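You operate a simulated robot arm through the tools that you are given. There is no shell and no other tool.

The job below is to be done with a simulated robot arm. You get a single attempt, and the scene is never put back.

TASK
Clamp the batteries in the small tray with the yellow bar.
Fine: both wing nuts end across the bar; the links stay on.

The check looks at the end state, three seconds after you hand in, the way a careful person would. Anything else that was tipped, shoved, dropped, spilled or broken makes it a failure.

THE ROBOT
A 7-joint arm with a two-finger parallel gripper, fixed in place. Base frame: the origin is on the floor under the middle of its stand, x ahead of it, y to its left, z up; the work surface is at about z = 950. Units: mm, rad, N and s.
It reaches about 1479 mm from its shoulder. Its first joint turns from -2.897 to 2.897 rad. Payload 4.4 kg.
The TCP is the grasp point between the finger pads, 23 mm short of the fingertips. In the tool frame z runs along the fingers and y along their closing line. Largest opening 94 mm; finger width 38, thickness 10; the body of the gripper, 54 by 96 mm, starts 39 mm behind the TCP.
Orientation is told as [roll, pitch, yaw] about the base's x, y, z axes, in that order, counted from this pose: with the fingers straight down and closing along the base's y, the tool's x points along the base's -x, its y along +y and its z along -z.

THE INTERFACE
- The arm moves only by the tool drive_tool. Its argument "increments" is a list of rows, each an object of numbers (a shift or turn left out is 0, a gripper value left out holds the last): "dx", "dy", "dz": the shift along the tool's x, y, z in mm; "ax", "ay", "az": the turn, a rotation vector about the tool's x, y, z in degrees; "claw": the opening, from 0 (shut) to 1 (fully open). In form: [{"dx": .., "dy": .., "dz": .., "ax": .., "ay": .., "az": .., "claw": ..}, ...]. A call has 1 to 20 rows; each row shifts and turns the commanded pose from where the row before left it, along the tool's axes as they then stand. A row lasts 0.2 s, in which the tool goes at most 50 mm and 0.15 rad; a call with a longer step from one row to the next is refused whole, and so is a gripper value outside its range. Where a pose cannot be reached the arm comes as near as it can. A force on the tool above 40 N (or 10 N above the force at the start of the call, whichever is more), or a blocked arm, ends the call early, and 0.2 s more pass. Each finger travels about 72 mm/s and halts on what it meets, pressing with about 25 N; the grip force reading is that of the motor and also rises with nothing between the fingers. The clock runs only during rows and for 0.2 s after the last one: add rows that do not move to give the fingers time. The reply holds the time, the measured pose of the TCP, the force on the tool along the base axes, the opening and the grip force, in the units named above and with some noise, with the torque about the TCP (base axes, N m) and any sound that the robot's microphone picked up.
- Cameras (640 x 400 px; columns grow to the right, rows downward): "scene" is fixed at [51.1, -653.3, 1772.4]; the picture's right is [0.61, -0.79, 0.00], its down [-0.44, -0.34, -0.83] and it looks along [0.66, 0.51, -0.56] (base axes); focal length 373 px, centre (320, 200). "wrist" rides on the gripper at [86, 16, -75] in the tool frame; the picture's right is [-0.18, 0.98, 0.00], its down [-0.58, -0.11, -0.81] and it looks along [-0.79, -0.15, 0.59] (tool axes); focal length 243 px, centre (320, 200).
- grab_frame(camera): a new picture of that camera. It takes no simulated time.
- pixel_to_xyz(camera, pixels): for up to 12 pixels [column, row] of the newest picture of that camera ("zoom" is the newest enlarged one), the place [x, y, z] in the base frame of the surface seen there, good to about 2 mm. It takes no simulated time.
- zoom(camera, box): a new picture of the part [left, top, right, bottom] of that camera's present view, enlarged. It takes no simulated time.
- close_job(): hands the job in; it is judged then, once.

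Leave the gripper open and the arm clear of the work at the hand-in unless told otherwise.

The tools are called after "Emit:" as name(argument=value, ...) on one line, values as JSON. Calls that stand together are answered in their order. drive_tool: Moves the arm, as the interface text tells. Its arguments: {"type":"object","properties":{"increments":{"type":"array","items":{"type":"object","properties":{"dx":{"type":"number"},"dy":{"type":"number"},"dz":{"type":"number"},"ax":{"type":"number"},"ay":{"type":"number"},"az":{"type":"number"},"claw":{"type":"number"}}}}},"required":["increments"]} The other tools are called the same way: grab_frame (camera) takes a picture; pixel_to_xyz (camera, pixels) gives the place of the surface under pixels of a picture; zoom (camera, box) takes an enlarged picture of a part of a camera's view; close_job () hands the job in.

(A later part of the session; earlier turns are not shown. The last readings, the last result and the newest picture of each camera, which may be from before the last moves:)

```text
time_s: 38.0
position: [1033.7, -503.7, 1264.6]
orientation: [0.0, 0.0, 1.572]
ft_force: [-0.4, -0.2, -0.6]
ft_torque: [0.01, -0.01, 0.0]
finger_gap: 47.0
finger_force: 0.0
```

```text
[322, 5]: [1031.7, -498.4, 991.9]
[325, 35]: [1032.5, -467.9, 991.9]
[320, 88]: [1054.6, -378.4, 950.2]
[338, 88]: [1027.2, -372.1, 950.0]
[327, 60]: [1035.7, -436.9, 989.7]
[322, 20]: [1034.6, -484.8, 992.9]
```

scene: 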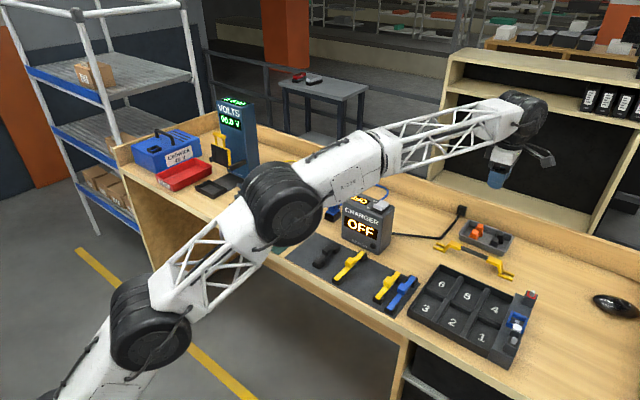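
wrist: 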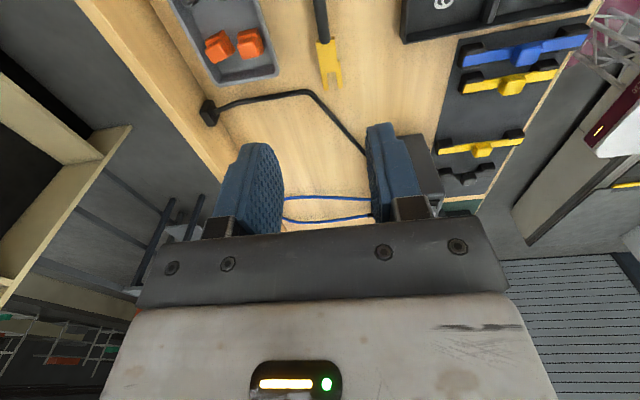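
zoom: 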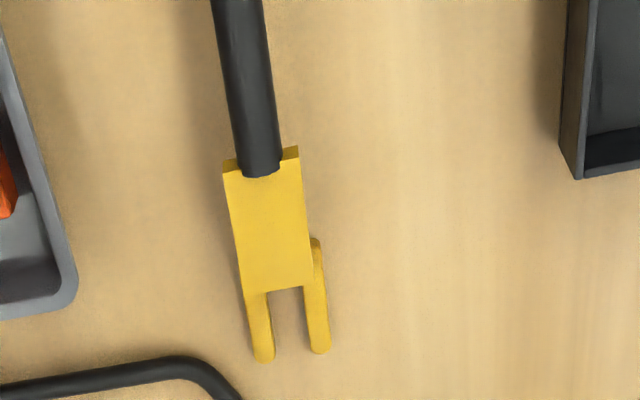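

I measure the tines, the slot and the plate edges.

Emit:
pixel_to_xyz(camera="zoom", pixels=[[253, 320], [265, 320], [308, 320], [323, 320], [264, 358], [320, 350], [228, 180], [300, 180], [243, 285], [308, 280], [260, 172], [245, 60]])

Emit:
zoom(camera="wrist", box=[315, 60, 371, 95])

```text
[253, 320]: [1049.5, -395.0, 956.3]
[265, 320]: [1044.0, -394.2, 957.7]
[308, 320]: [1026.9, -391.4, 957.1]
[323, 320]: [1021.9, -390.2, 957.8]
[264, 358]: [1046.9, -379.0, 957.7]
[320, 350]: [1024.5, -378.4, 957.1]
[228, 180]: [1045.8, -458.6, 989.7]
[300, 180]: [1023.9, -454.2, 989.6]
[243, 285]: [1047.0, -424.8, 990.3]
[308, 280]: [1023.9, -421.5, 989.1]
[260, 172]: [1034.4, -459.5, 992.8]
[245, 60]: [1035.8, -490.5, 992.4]
```

```text
11.43 times, centred on (343, 78) of wrist
```

zoom: 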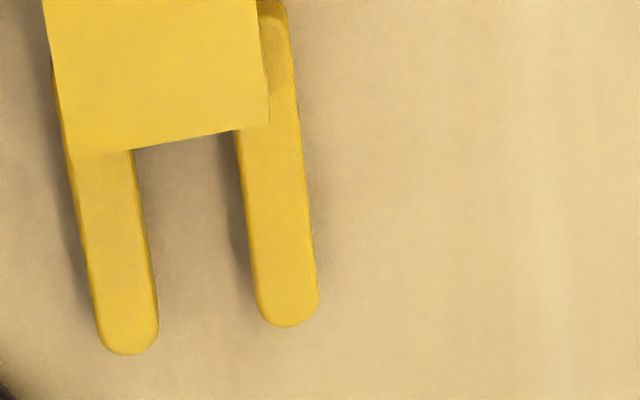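

The tines are about 8 mm wide with a 13–14 mm slot, and the fork centre is at x≈1035. I move 110 mm further in −y to see the whole bar with its other fork.

Emit:
drive_tool(increments=[{"dx": 40}, {"dx": 40}, {"dx": 30}, {}, {}])

Emit:
grab_frame(camera="wrist")

Emit:
zoom(camera="wrist", box=[240, 0, 400, 120])

```text
time_s: 39.2
position: [1033.7, -615.2, 1268.3]
orientation: [0.001, 0.001, 1.57]
ft_force: [-0.6, -0.5, 0.5]
ft_torque: [0.01, 0.05, 0.02]
finger_gap: 46.8
finger_force: 0.0
```

```text
taken
```

wrist: 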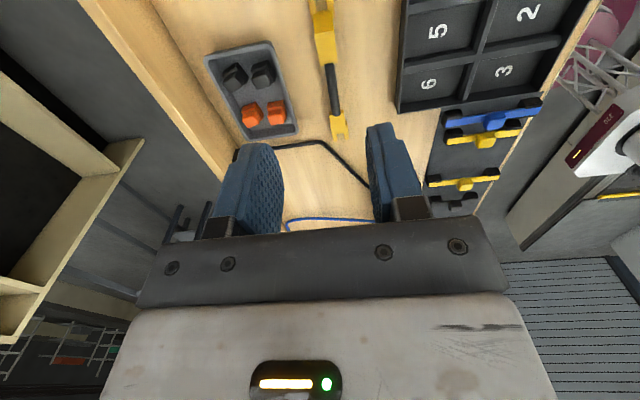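

```text
3.33 times, centred on (320, 60) of wrist
```

zoom: 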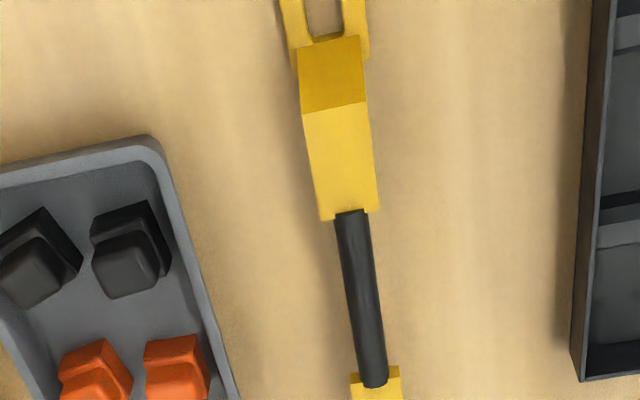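

I measure this end's plate edges to get the bar's exact centre by symmetry.

Emit:
pixel_to_xyz(camera="zoom", pixels=[[305, 118], [363, 106], [335, 105], [322, 214], [376, 204], [350, 205], [323, 42], [290, 10], [360, 10], [370, 370], [360, 290], [396, 380]])

Emit:
zoom(camera="wrist", box=[300, 90, 380, 140])

```text
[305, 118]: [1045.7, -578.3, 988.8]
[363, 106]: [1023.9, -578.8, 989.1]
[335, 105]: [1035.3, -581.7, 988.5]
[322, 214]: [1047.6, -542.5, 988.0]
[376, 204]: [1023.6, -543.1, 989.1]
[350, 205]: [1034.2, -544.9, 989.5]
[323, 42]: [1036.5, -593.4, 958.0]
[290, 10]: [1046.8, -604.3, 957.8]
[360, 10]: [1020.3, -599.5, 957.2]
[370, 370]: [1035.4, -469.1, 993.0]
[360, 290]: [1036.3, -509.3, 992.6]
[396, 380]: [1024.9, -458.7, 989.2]
```

```text
8.00 times, centred on (340, 115) of wrist
```

zoom: 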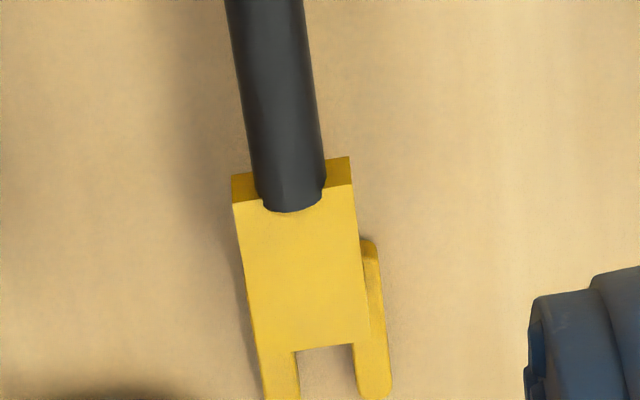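

The bar centre is ≈ (1035.3, −502), with the plates at ±80 mm, the tips at ±124 and the slot ends at ±91.5. I check the edges of the small grey tray and the black numbered tray beside the pick spot.

Emit:
grab_frame(camera="wrist")

Emit:
pixel_to_xyz(camera="wrist", pixels=[[283, 60], [295, 128], [290, 90], [404, 60], [398, 105], [408, 10], [250, 118], [276, 110], [262, 75]])

```text
taken
```

wrist: 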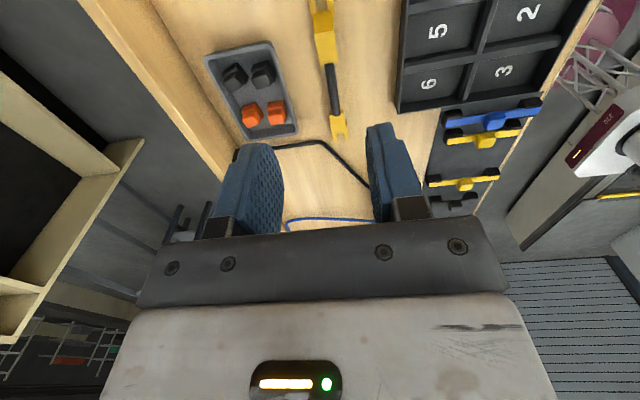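

```text
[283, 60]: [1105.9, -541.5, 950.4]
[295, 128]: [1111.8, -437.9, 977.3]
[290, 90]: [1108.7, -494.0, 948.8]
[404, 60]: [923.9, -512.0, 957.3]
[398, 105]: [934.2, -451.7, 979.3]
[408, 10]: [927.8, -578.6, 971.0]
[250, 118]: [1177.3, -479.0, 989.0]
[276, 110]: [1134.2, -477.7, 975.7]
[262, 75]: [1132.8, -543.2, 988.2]
```

There is plenty of room (tray edges at x≈1106 and x≈934). I move back over the bar centre and lower to TCP z≈1040 first.

Emit:
drive_tool(increments=[{"dx": -38, "dy": -0.7}, {"dx": -38, "dy": -0.7}, {"dx": -37}, {"dz": 40}, {"dz": 40}, {"dz": 40}, {"dz": 40}, {"dz": 40}, {"dz": 25}, {}, {}])

Emit:
zoom(camera="scene", box=[425, 195, 535, 295])

Emit:
grab_frame(camera="wrist")

```text
time_s: 41.6
position: [1032.5, -500.0, 1043.1]
orientation: [-0.001, -0.001, 1.57]
ft_force: [-0.7, -0.5, -0.3]
ft_torque: [0.0, 0.0, 0.03]
finger_gap: 46.9
finger_force: 0.1
```

```text
4.00 times, centred on (480, 245) of scene
```

zoom: 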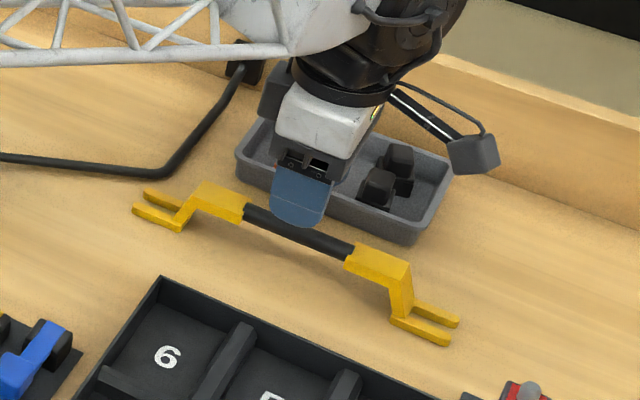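

```text
taken
```

wrist: 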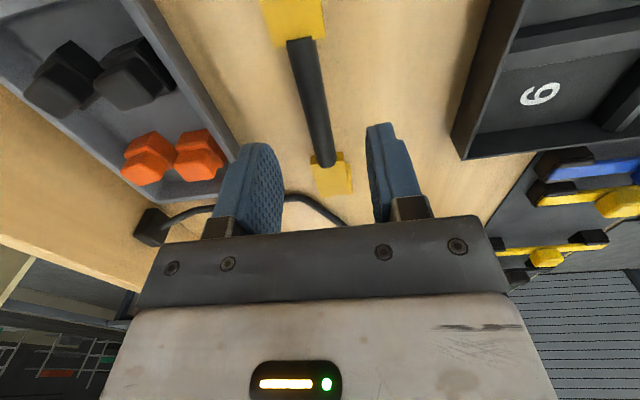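

I re-measure the grip and plates from this close view.

Emit:
zoom(camera="wrist", box=[240, 0, 400, 200])

Emit:
pixel_to_xyz(camera="wrist", pixels=[[302, 42], [296, 42], [308, 42], [315, 110], [308, 110], [322, 110], [322, 160], [316, 175], [348, 170], [270, 38], [318, 34], [333, 190]])

```text
2.00 times, centred on (320, 100) of wrist
```

zoom: 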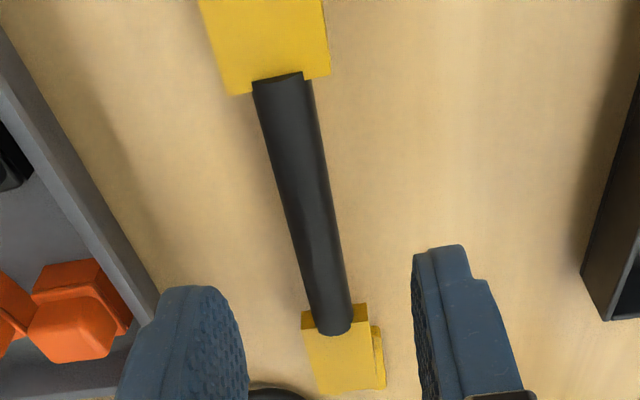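

```text
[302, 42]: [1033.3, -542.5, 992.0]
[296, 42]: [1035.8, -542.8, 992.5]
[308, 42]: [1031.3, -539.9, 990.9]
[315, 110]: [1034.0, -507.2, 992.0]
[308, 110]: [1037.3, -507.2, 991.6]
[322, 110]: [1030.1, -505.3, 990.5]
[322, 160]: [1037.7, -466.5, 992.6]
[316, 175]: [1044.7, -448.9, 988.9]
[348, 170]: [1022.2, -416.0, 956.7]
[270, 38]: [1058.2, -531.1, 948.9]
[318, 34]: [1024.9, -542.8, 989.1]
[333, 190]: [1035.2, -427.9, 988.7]
```

The grip runs x≈1034.5, from y≈−544.5 to −459, so its centre is −502. I shift 1.5 mm in −y, lower 53 mm to TCP z≈990 with the tips at 967, then close.

Emit:
drive_tool(increments=[{"dx": 1.5, "claw": 0.4}, {"dz": 20}, {"dz": 20}, {"dz": 13}, {}, {}])

Emit:
zoom(camera="scene", box=[425, 195, 535, 295])

```text
time_s: 43.0
position: [1035.2, -500.3, 989.1]
orientation: [0.0, 0.001, 1.57]
ft_force: [-0.3, -0.7, -0.8]
ft_torque: [-0.01, 0.01, 0.01]
finger_gap: 37.8
finger_force: 0.1
```

```text
4.00 times, centred on (480, 245) of scene
```

zoom: 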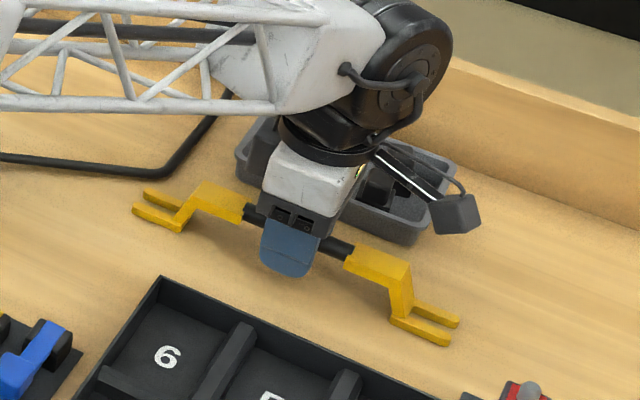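

The fingers straddle the grip at its middle. I close on it.

Emit:
drive_tool(increments=[{"claw": 0.2}, {}, {"claw": 0.0}, {}, {}, {}])

Emit:
grab_frame(camera="scene")

Emit:
grab_frame(camera="wrist")

```text
time_s: 44.4
position: [1033.5, -500.9, 988.5]
orientation: [0.001, -0.001, 1.571]
ft_force: [1.3, 1.3, 2.2]
ft_torque: [-0.04, -0.01, -0.04]
finger_gap: 13.9
finger_force: 25.2
```

```text
taken
```

scene: 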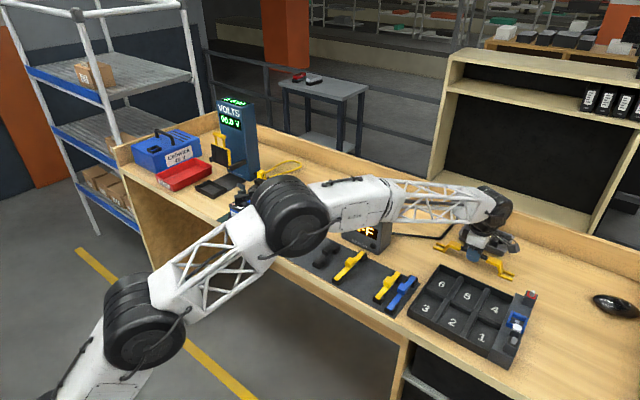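

```text
taken
```

wrist: 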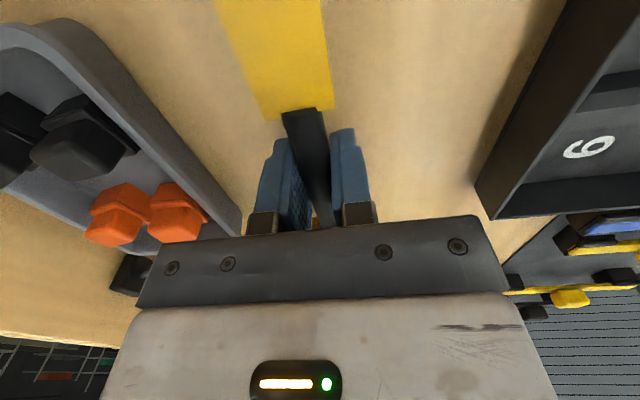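

It holds at 13.9 mm. I lift slowly 40 mm and check that the bar hangs level.

Emit:
drive_tool(increments=[{"dz": -5}, {"dz": -10}, {"dz": -25}, {}, {}])

Emit:
zoom(camera="scene", box=[425, 195, 535, 295])

```text
time_s: 45.6
position: [1034.7, -500.7, 1027.2]
orientation: [-0.001, 0.002, 1.571]
ft_force: [0.2, 0.2, -1.4]
ft_torque: [0.01, -0.02, -0.03]
finger_gap: 14.1
finger_force: 25.2
```

```text
4.00 times, centred on (480, 245) of scene
```

zoom: 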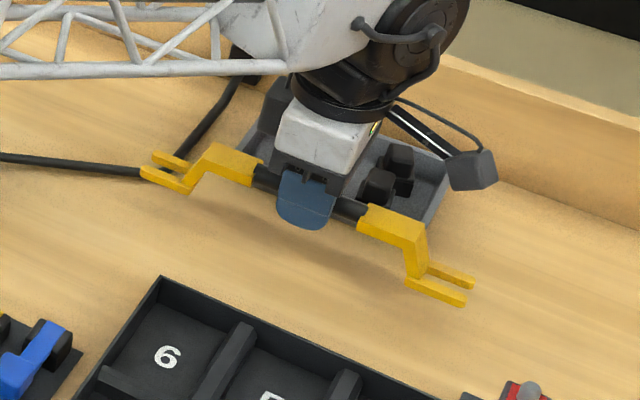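

The bar hangs level. I rise 240 mm and start the travel back toward the tray.

Emit:
drive_tool(increments=[{"dz": -40}, {"dz": -40}, {"dz": -40}, {"dz": -40}, {"dz": -40}, {"dz": -40}, {"dx": -20, "dy": 7.4}, {"dx": -35, "dy": 13}, {"dx": -40, "dy": 15}, {"dx": -40, "dy": 15}, {"dx": -40, "dy": 15}, {"dx": -40, "dy": 15}, {"dx": -40, "dy": 15}, {"dx": -40, "dy": 15}, {"dx": -35, "dy": 13}, {"dx": -20, "dy": 7.4}, {}, {}])

Emit:
grab_frame(camera="scene")

```text
time_s: 49.4
position: [903.0, -152.6, 1268.1]
orientation: [0.001, 0.001, 1.571]
ft_force: [0.0, -0.6, -1.3]
ft_torque: [0.0, -0.04, 0.02]
finger_gap: 13.9
finger_force: 24.6
```

```text
taken
```

scene: 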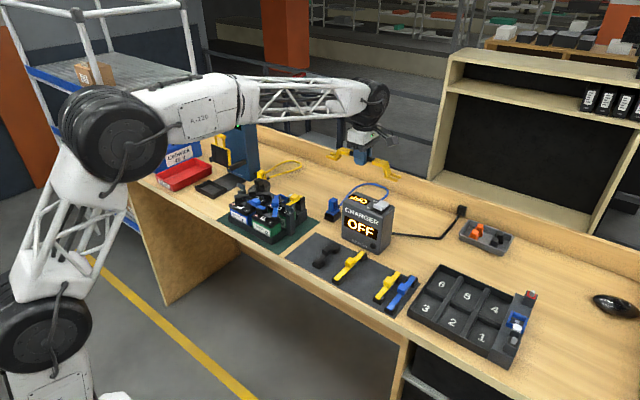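

The bar is held steady. I travel the remaining 311 mm in y and 114 mm in x.

Emit:
drive_tool(increments=[{"dx": -20, "dy": 7.3}, {"dx": -35, "dy": 12.8}, {"dx": -40, "dy": 14.7}, {"dx": -40, "dy": 14.7}, {"dx": -40, "dy": 14.7}, {"dx": -40, "dy": 14.7}, {"dx": -40, "dy": 14.7}, {"dx": -35, "dy": 12.8}, {"dx": -20.7, "dy": 7.5}, {}, {}, {}])

Emit:
grab_frame(camera="scene")

Emit:
grab_frame(camera="wrist")

```text
time_s: 52.0
position: [789.8, 159.5, 1268.2]
orientation: [0.0, -0.002, 1.57]
ft_force: [-0.3, 0.0, -0.7]
ft_torque: [-0.02, 0.0, -0.02]
finger_gap: 14.4
finger_force: 25.1
```

```text
taken
```

scene: 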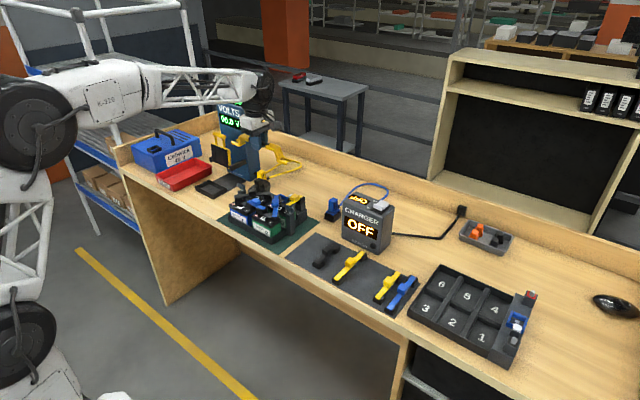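

```text
taken
```

wrist: 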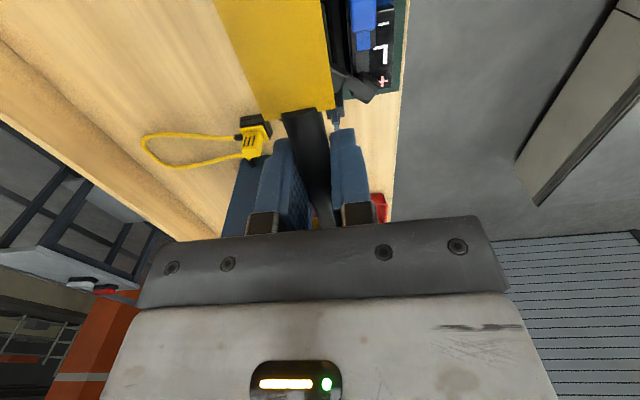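

The bar is over the tray. I lower to TCP z≈1125, with the fork bottoms about 18 mm above the nut tops, and check alignment from the scene camera.

Emit:
drive_tool(increments=[{"dz": 30}, {"dz": 35}, {"dz": 35}, {"dz": 28}, {"dz": 15}, {}, {}, {}])

Emit:
zoom(camera="scene", box=[225, 140, 325, 220])

Emit:
grab_frame(camera="wrist")

```text
time_s: 53.8
position: [790.6, 159.5, 1124.9]
orientation: [-0.001, 0.001, 1.57]
ft_force: [-0.3, -0.2, -2.0]
ft_torque: [0.0, 0.02, 0.01]
finger_gap: 14.2
finger_force: 25.1
```

```text
5.00 times, centred on (275, 180) of scene
```

zoom: 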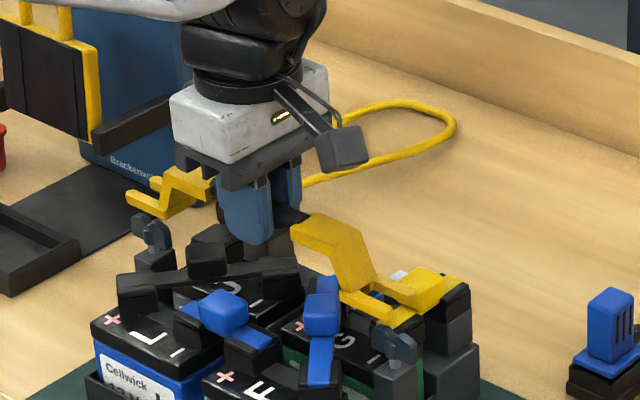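

```text
taken
```

wrist: 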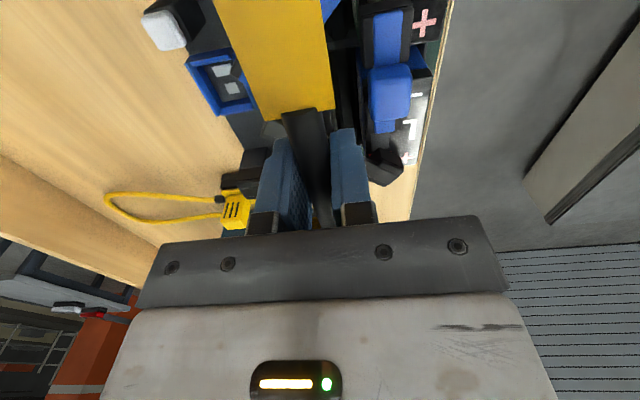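

I zoom on each fork and nut in the scene view and measure.

Emit:
zoom(camera="scene", box=[276, 178, 324, 218])

Emit:
pixel_to_xyz(camera="zoom", pixels=[[150, 220], [230, 280], [285, 272], [240, 235]])

Emit:
zoom(camera="scene", box=[244, 168, 280, 198])

```text
10.00 times, centred on (300, 198) of scene
```

zoom: 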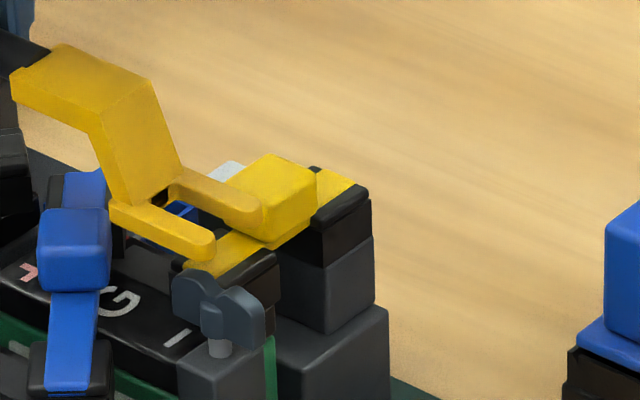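

```text
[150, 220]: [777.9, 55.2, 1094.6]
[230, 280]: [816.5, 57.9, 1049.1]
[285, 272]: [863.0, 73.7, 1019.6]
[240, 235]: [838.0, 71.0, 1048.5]
```

```text
13.33 times, centred on (262, 183) of scene
```

zoom: 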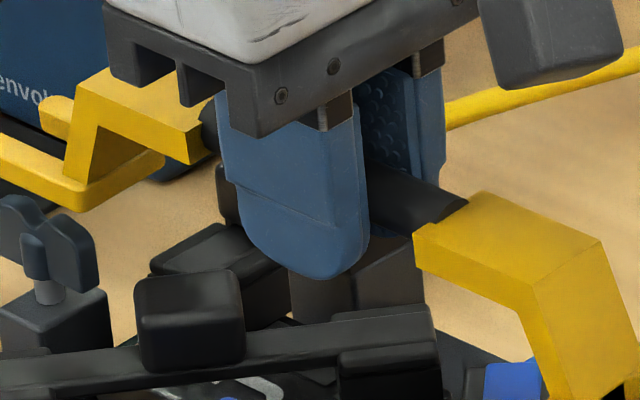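

I take more points on the right fork, then on the left.

Emit:
zoom(camera="scene", box=[276, 178, 324, 218])

Emit:
pixel_to_xyz(camera="zoom", pixels=[[180, 228], [205, 236], [205, 248], [215, 200], [248, 210], [170, 187], [120, 205], [50, 95], [130, 85], [190, 290], [240, 300], [210, 310]])

Emit:
zoom(camera="scene", box=[240, 165, 276, 195])

Emit:
pixel_to_xyz(camera="zoom", pixels=[[60, 200], [110, 230], [150, 245], [215, 215], [120, 160], [180, 140], [240, 175], [100, 265], [140, 280], [110, 290]])

```text
10.00 times, centred on (300, 198) of scene
```

zoom: 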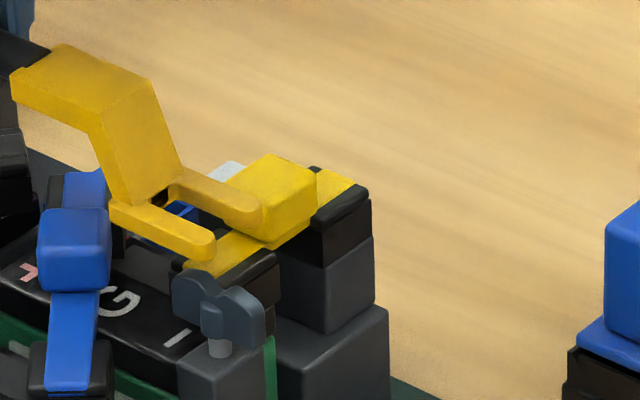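

```text
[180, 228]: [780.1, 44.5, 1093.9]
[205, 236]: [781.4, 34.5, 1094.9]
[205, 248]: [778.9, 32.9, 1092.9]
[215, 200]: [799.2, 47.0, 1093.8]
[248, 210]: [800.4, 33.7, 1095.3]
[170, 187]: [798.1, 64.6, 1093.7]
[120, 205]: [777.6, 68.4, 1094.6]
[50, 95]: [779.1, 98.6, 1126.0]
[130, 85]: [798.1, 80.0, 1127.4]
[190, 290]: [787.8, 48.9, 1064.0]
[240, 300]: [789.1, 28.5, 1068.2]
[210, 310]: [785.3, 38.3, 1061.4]
```

```text
13.33 times, centred on (258, 180) of scene
```

zoom: 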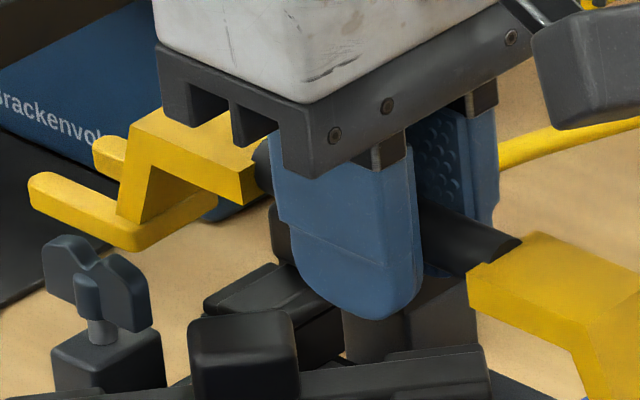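

```text
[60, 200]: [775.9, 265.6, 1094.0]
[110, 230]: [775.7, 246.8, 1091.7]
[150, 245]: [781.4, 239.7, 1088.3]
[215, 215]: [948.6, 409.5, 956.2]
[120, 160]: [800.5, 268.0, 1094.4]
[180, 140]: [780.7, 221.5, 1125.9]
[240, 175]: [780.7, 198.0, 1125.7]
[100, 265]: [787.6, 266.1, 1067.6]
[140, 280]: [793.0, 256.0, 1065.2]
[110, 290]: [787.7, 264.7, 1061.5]
```

The right fork's tines centre on x≈790 and the nut is at x≈789, which is good. I check the left fork's tine tops and tip.

Emit:
pixel_to_xyz(camera="zoom", pixels=[[45, 178], [60, 183], [85, 195], [110, 208], [105, 148], [115, 145], [33, 182], [65, 250], [70, 245], [150, 310], [75, 310]])

```text
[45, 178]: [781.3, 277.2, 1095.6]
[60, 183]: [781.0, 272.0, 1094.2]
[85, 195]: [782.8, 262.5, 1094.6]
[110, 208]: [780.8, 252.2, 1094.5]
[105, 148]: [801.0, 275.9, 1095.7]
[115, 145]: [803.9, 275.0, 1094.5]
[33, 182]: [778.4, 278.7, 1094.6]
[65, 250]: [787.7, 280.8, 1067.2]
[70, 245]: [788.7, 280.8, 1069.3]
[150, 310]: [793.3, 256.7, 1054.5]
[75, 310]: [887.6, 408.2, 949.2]
```

The left fork is centred at x≈791 and the bar middle at y≈156.5, against the nuts at x≈789.5 and middle 158.7. I correct −0.8 mm in x and +2 mm in y, then lower 15 mm so the forks sit just above the nuts, and look again.

Emit:
drive_tool(increments=[{"dx": -2, "dy": 0.8}, {}, {"dz": 8}, {"dz": 7}, {}, {}])

Emit:
zoom(camera="scene", box=[276, 178, 324, 218])

Emit:
zoom(camera="scene", box=[236, 165, 272, 195])

```text
time_s: 55.2
position: [787.9, 159.6, 1111.0]
orientation: [-0.001, -0.001, 1.571]
ft_force: [-0.2, 0.4, -1.2]
ft_torque: [0.0, 0.01, 0.0]
finger_gap: 14.0
finger_force: 24.9
```

```text
10.00 times, centred on (300, 198) of scene
```

zoom: 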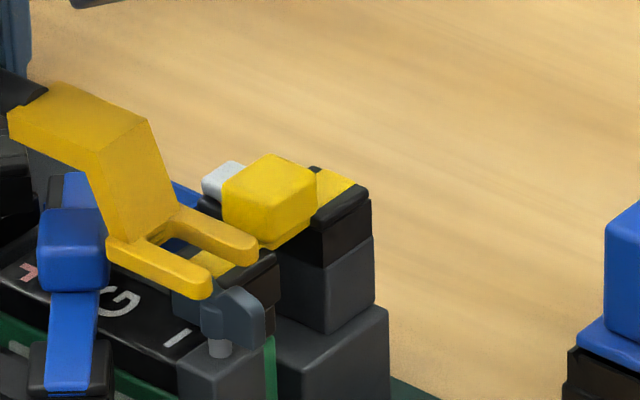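

```text
13.33 times, centred on (254, 180) of scene
```

zoom: 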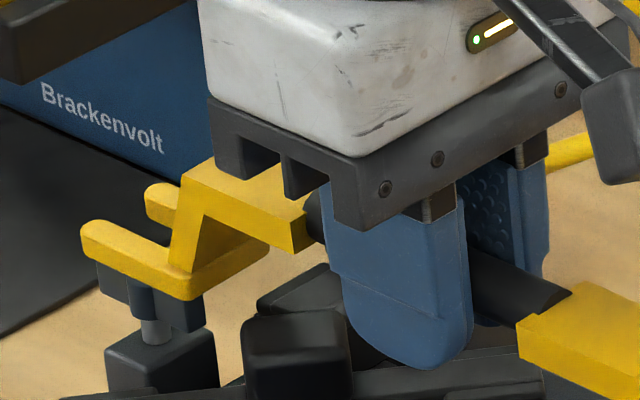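

The forks are just over both nuts. I measure the tine positions again before the drop.

Emit:
pixel_to_xyz(camera="zoom", pixels=[[95, 225], [120, 238], [150, 252], [160, 190], [170, 196], [88, 228], [105, 275], [135, 290]])

Emit:
zoom(camera="scene", box=[276, 178, 324, 218])

Emit:
pixel_to_xyz(camera="zoom", pixels=[[130, 250], [160, 262], [195, 276], [200, 225], [230, 238], [245, 245], [207, 280], [230, 300], [250, 305], [215, 315]])

```text
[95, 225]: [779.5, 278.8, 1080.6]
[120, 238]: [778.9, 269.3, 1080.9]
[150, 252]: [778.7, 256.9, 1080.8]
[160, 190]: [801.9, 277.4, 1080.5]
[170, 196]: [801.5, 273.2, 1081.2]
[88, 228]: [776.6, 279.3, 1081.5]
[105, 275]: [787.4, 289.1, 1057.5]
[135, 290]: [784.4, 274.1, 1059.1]
```

```text
10.00 times, centred on (300, 198) of scene
```

zoom: 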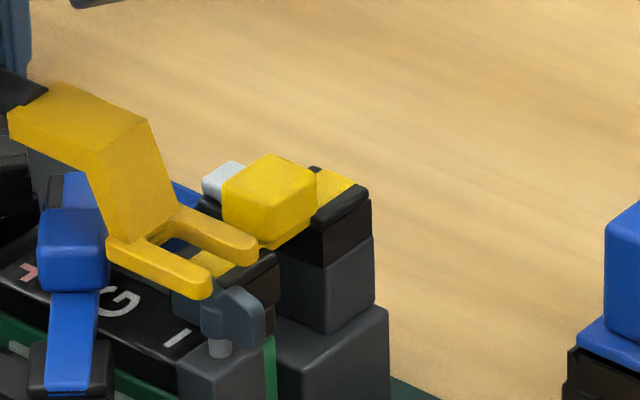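

```text
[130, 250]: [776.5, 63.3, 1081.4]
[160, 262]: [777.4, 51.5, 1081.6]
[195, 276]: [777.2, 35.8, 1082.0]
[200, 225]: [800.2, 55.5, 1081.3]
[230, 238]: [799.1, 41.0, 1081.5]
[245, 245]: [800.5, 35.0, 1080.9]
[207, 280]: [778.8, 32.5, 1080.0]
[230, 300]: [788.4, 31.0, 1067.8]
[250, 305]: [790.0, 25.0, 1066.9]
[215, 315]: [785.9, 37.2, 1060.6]
```

The fork centres are x≈790.3 (left) and 788.6 (right), with the nuts at ≈789.5, so the wings (6.3 mm) clear the 13–14 mm slots. I shift +2 mm in y to centre lengthwise and lower 16 mm.

Emit:
drive_tool(increments=[{"dx": -2}, {"dz": 4}, {"dz": 4}, {"dz": 4}, {"dz": 4}, {}, {}])

Emit:
zoom(camera="scene", box=[276, 178, 324, 218])

Emit:
zoom(camera="scene", box=[236, 165, 272, 195])

```text
time_s: 56.8
position: [789.0, 162.2, 1094.9]
orientation: [0.0, 0.0, 1.571]
ft_force: [0.0, 0.7, -1.0]
ft_torque: [-0.01, -0.01, -0.02]
finger_gap: 14.0
finger_force: 24.7
```

```text
10.00 times, centred on (300, 198) of scene
```

zoom: 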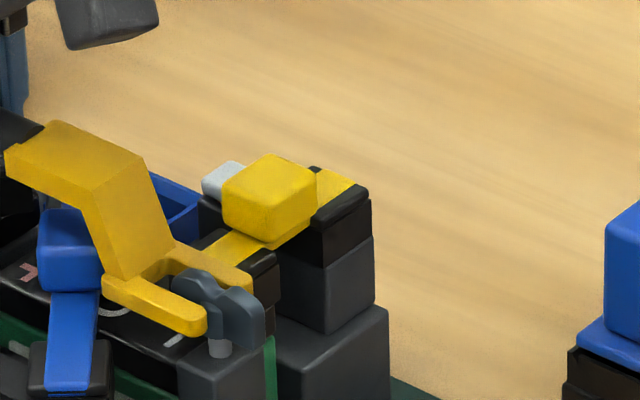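

```text
13.33 times, centred on (254, 180) of scene
```

zoom: 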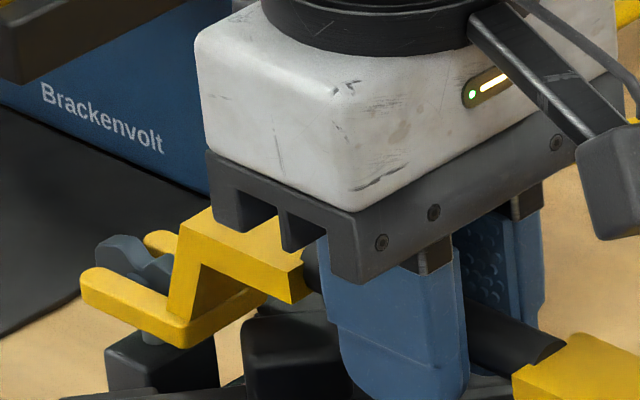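

Both forks surround their nuts with no force. Before the last 15 mm I check how the legs and plates clear the black and blue link handles.

Emit:
zoom(camera="scene", box=[242, 176, 262, 196])

Emit:
pixel_to_xyz(camera="zoom", pixels=[[250, 170], [300, 200], [200, 250], [250, 250], [330, 260], [180, 300], [300, 330], [360, 300]])

Emit:
zoom(camera="scene", box=[270, 186, 298, 214])

Emit:
grab_frame(camera="wrist")

```text
16.00 times, centred on (252, 186) of scene
```

zoom: 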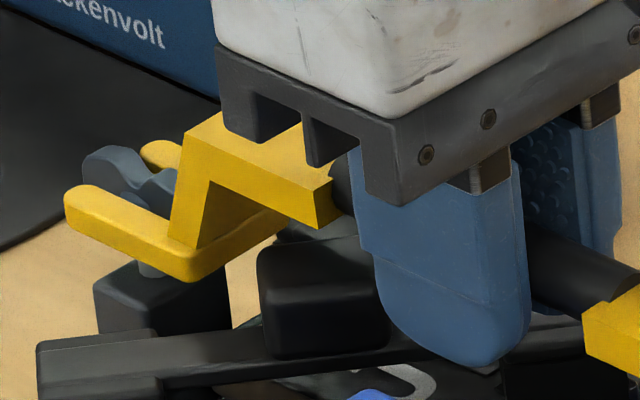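

```text
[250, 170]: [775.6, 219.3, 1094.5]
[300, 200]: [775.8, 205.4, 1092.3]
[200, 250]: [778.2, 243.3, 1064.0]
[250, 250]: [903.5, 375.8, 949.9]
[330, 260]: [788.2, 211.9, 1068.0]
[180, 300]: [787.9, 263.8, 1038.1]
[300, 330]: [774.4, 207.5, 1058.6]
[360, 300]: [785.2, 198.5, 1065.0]
```

```text
14.29 times, centred on (284, 200) of scene
```

zoom: 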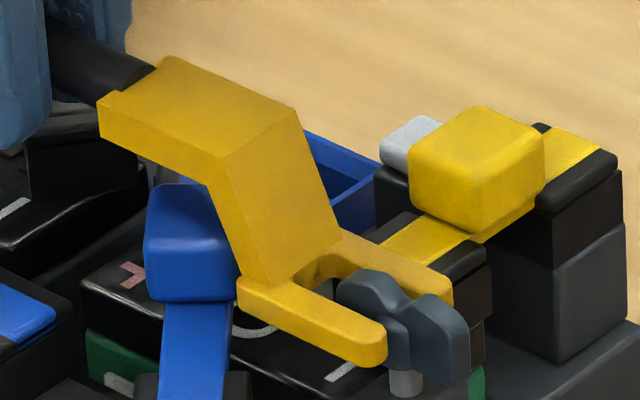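

```text
taken
```

wrist: 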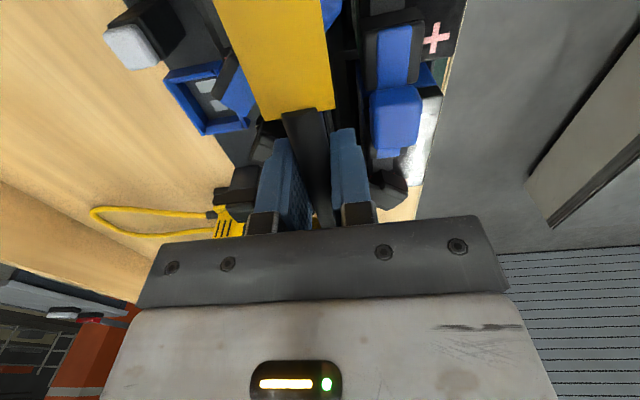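

I measure the leg inner faces and the handle edges on both sides.

Emit:
zoom(camera="scene", box=[242, 176, 262, 196])

Emit:
pixel_to_xyz(camera="zoom", pixels=[[196, 170], [190, 200], [183, 230], [215, 192], [218, 215], [235, 212], [210, 238], [310, 215], [262, 255], [262, 285], [272, 330], [282, 240]])

Emit:
zoom(camera="scene", box=[270, 186, 298, 214])

Emit:
pixel_to_xyz(camera="zoom", pixels=[[212, 172], [222, 195], [232, 225], [245, 255], [250, 282], [110, 130], [200, 172], [160, 190], [195, 190], [225, 260], [222, 285], [200, 240]])

```text
16.00 times, centred on (252, 186) of scene
```

zoom: 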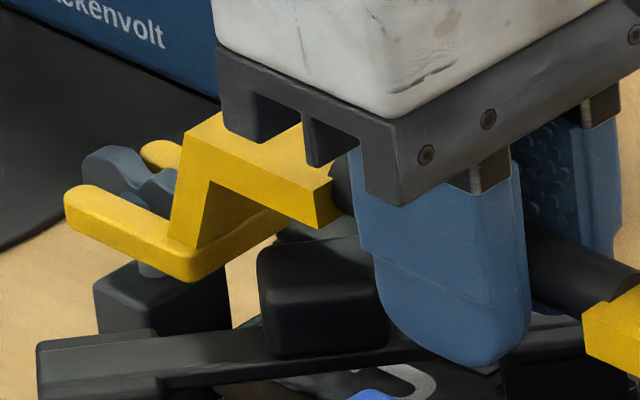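

```text
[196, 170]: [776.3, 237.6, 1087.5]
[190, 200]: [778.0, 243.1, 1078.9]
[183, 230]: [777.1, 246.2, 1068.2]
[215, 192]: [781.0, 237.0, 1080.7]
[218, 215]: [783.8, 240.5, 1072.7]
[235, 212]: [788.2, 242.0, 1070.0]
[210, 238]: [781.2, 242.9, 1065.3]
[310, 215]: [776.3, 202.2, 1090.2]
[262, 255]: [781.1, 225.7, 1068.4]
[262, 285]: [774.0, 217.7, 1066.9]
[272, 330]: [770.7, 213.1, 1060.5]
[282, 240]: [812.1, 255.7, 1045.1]
```

```text
14.29 times, centred on (284, 200) of scene
```

zoom: 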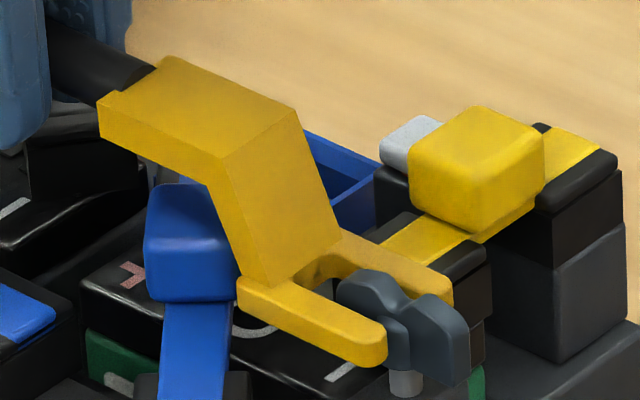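

```text
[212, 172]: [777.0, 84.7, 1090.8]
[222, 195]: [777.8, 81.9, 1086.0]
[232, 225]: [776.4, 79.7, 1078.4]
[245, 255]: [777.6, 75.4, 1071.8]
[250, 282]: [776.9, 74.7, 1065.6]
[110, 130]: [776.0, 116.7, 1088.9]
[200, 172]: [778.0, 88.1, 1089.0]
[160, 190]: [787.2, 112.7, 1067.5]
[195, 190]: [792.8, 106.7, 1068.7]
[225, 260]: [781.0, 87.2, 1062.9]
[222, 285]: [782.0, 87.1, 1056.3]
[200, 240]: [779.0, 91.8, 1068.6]
```

After lowering, the leg inner faces will pass the black handle with about 5 mm to spare on the left and about 3 mm on the right. The plate bottom will be at ≈1070.5 over handle tops at 1068. I shift −1 mm in y to balance, then lower 10 mm slowly.

Emit:
drive_tool(increments=[{"dx": 1.2}, {"dz": 3}, {"dz": 3}, {"dz": 3}, {"dz": 2}, {}, {}])

Emit:
zoom(camera="scene", box=[236, 170, 306, 220])

```text
time_s: 58.4
position: [788.2, 160.7, 1083.1]
orientation: [0.001, -0.001, 1.569]
ft_force: [0.7, 0.1, -0.5]
ft_torque: [0.0, 0.0, 0.02]
finger_gap: 13.9
finger_force: 24.6
```

```text
8.00 times, centred on (271, 195) of scene
```

zoom: 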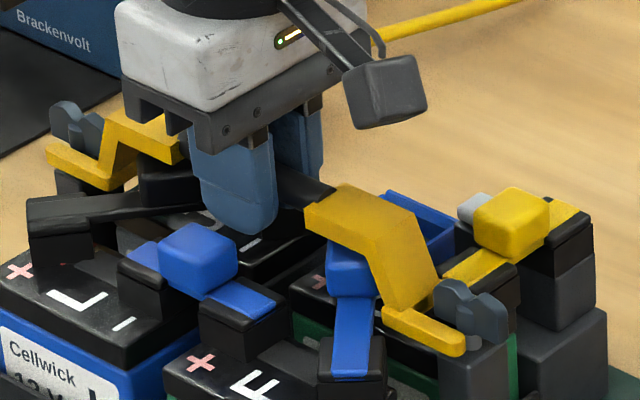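

No contact yet at z≈1083. I lower in 1 mm steps, watching for the posts' upward force.

Emit:
drive_tool(increments=[{"dz": 1}, {"dz": 1}, {"dz": 1}, {}, {}])

```text
time_s: 59.6
position: [786.9, 162.4, 1079.3]
orientation: [0.0, -0.001, 1.572]
ft_force: [-0.1, -0.7, -1.1]
ft_torque: [-0.03, -0.01, 0.01]
finger_gap: 14.1
finger_force: 24.7
```

Emit:
drive_tool(increments=[{"dz": 1}, {"dz": 0.5}, {}, {}])

Emit:
zoom(camera="scene", box=[276, 188, 306, 213])

Emit:
zoom(camera="scene", box=[236, 175, 266, 200])

```text
time_s: 60.6
position: [788.6, 161.7, 1079.4]
orientation: [-0.002, -0.002, 1.572]
ft_force: [0.8, -1.7, 2.4]
ft_torque: [0.2, -0.01, -0.03]
finger_gap: 13.9
finger_force: 24.3
```

```text
16.00 times, centred on (291, 200) of scene
```

zoom: 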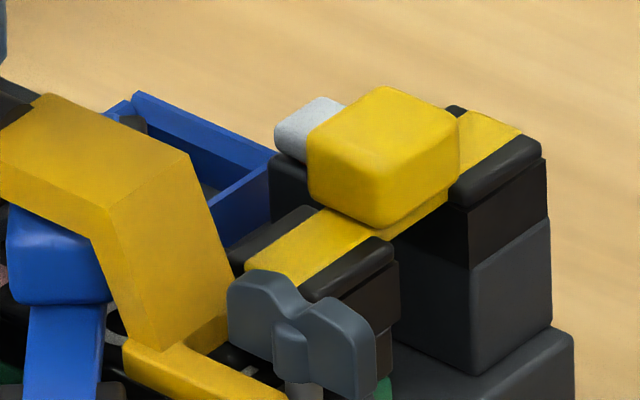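

```text
16.00 times, centred on (251, 188) of scene
```

zoom: 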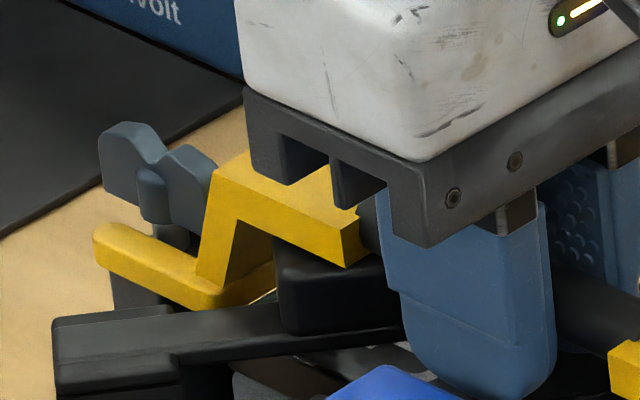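

A first slight contact appears (Fz from −1 to +2.4 N). I go down 1 mm more to seat it on both posts.

Emit:
drive_tool(increments=[{"dz": 0.5}, {"dz": 0.5}, {}, {}])

Emit:
zoom(camera="scene", box=[276, 195, 306, 220])

Emit:
pixel_to_xyz(camera="zoom", pixels=[[150, 250], [200, 265], [250, 280], [280, 335], [250, 335], [160, 300]])

Emit:
zoom(camera="scene", box=[236, 175, 266, 200])

Emit:
pixel_to_xyz(camera="zoom", pixels=[[110, 235], [140, 250], [170, 265], [120, 290], [140, 300], [300, 280]])

```text
time_s: 61.6
position: [789.1, 160.6, 1079.0]
orientation: [-0.001, 0.0, 1.57]
ft_force: [3.4, -0.5, 10.8]
ft_torque: [0.02, 0.04, -0.02]
finger_gap: 14.2
finger_force: 25.1
```

```text
16.00 times, centred on (291, 208) of scene
```

zoom: 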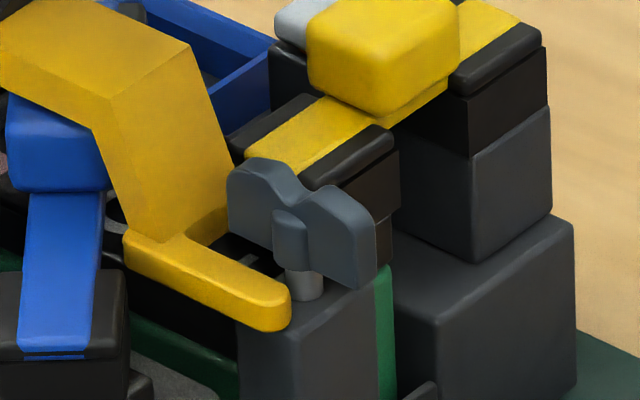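

```text
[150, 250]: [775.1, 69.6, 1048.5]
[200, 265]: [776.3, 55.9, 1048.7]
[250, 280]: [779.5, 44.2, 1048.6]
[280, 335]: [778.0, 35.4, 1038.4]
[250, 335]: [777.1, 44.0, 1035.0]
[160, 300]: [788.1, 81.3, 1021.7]
```

```text
16.00 times, centred on (251, 188) of scene
```

zoom: 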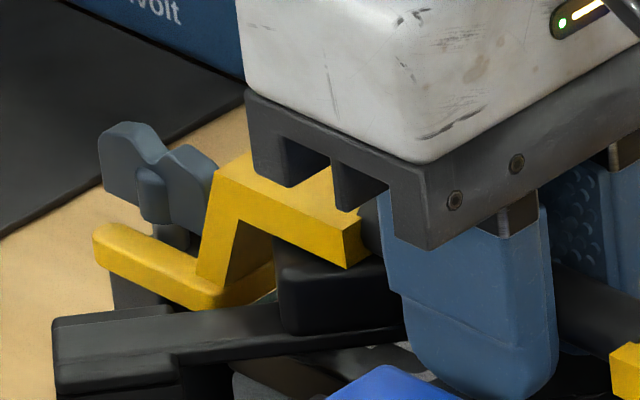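

```text
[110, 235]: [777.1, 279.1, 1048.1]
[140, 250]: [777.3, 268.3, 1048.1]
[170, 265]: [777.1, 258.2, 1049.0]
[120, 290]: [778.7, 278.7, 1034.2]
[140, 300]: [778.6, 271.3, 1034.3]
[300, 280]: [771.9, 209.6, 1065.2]
```

Both forks sit at z≈1048.5, so the bar rests on both post tops (1040) and the nuts are clear. I ease up 0.7 mm, open narrowly to 0.25 because the blue handle stands at x≤760, and rise slowly.

Emit:
drive_tool(increments=[{"dz": -0.7}, {}, {"claw": 0.18}, {"claw": 0.25}, {}, {}, {"dz": -3}, {"dz": -5}, {"dz": -10}, {}])

Emit:
zoom(camera="scene", box=[226, 155, 316, 220])

```text
time_s: 63.8
position: [789.3, 161.6, 1097.7]
orientation: [0.001, 0.001, 1.572]
ft_force: [-0.5, -0.2, 1.0]
ft_torque: [0.01, 0.01, 0.0]
finger_gap: 23.6
finger_force: 0.1
```

```text
6.15 times, centred on (271, 188) of scene
```

zoom: 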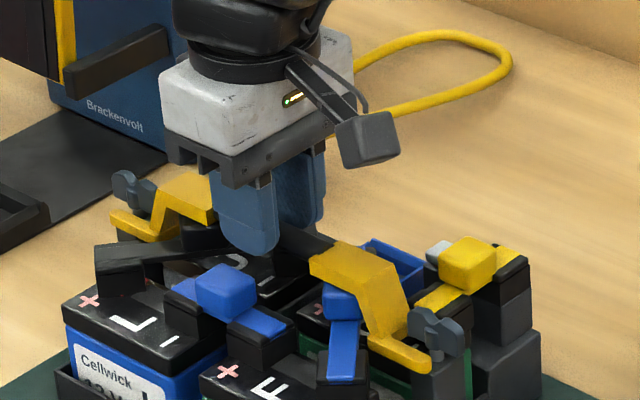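

The bar stays on the posts while I rise. I go up another 80 mm and look at the whole.

Emit:
drive_tool(increments=[{"dz": -15}, {"dz": -25}, {"dz": -35}, {}, {}])

Emit:
zoom(camera="scene", box=[226, 155, 316, 220])

Emit:
grab_frame(camera="wrist")

```text
time_s: 65.0
position: [789.8, 159.4, 1171.9]
orientation: [-0.001, 0.003, 1.572]
ft_force: [-0.3, 0.6, 1.3]
ft_torque: [0.0, 0.0, 0.0]
finger_gap: 23.4
finger_force: 0.1
```

```text
6.15 times, centred on (271, 188) of scene
```

zoom: 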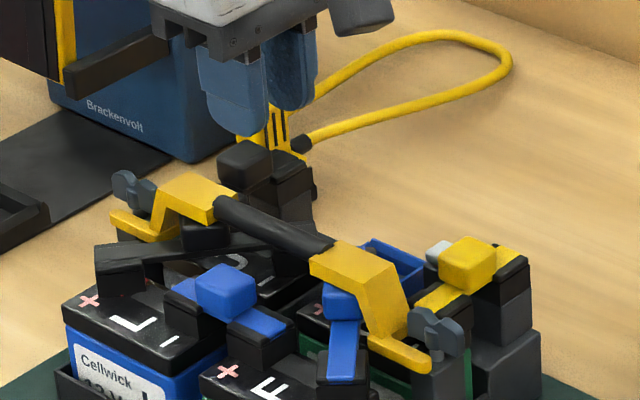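

```text
taken
```

wrist: 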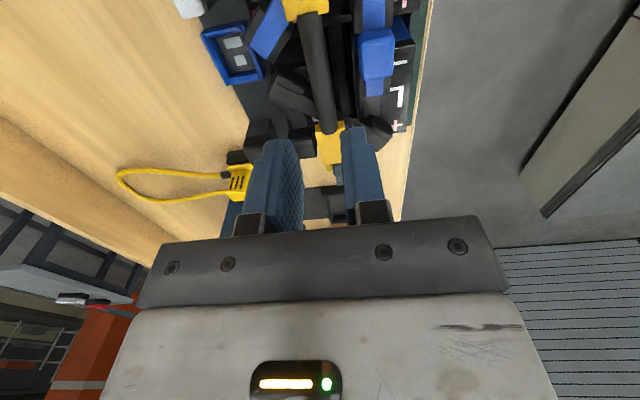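

The bar lies in place over the links. Now I go to the left nut, keeping yaw 90° with the fingers along its wings: +114.4 mm in y and +0.7 mm in x.

Emit:
drive_tool(increments=[{"dx": -38, "dy": -0.7}, {"dx": -38}, {"dx": -38.4}, {"claw": 0.3}, {}, {}])

Emit:
zoom(camera="wrist", box=[240, 0, 400, 120])

```text
time_s: 66.4
position: [787.8, 273.6, 1174.3]
orientation: [0.001, -0.001, 1.572]
ft_force: [-0.6, -0.1, -0.2]
ft_torque: [-0.01, 0.0, 0.0]
finger_gap: 28.1
finger_force: 0.1
```

```text
3.33 times, centred on (320, 60) of wrist
```

zoom: 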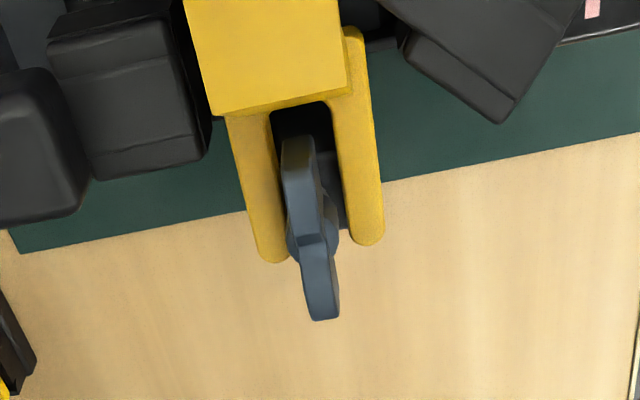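

The nut stands well inside the slot. I measure its ends and the tines.

Emit:
pixel_to_xyz(camera="zoom", pixels=[[295, 140], [285, 165], [312, 165], [310, 240], [308, 300], [333, 300], [322, 316], [270, 230], [365, 220], [255, 140], [360, 120], [300, 115]])

```text
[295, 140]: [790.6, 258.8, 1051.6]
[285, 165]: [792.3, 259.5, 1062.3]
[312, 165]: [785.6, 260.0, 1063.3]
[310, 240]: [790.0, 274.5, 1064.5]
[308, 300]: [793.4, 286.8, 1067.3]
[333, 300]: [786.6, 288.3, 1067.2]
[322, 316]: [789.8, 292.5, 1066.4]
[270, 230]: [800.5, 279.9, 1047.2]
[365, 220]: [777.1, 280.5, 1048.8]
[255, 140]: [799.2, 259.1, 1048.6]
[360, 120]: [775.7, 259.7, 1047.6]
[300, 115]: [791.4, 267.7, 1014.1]
```

Nut centre ≈ (789.4, 275.9), as expected. I lower 96 mm to TCP z≈1077.

Emit:
drive_tool(increments=[{"dz": 25}, {"dz": 25}, {"dz": 20}, {"dz": 14}, {"dz": 12}, {}, {}])

Emit:
zoom(camera="scene", box=[226, 160, 276, 205])

```text
time_s: 68.0
position: [789.1, 275.4, 1075.7]
orientation: [0.0, 0.0, 1.571]
ft_force: [0.0, -0.6, -0.2]
ft_torque: [-0.02, 0.0, 0.02]
finger_gap: 28.2
finger_force: 0.1
```

```text
8.89 times, centred on (251, 182) of scene
```

zoom: 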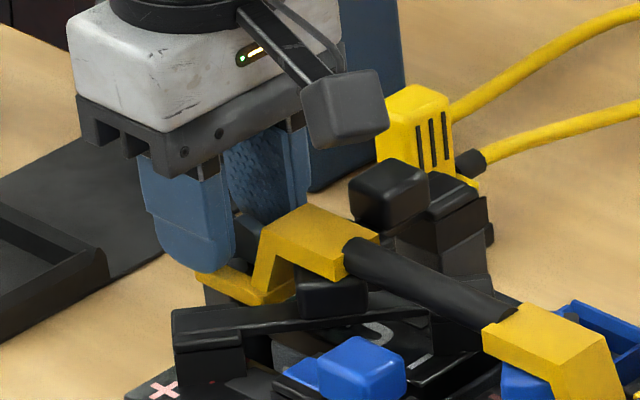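

The fingers are beside the wing with no contact. I close on it.

Emit:
drive_tool(increments=[{"claw": 0.15}, {}, {"claw": 0.0}, {}, {}])

```text
time_s: 69.2
position: [788.1, 275.5, 1077.1]
orientation: [0.0, 0.001, 1.571]
ft_force: [9.1, 1.3, 2.4]
ft_torque: [0.06, -0.02, 0.01]
finger_gap: 6.1
finger_force: 25.3
```

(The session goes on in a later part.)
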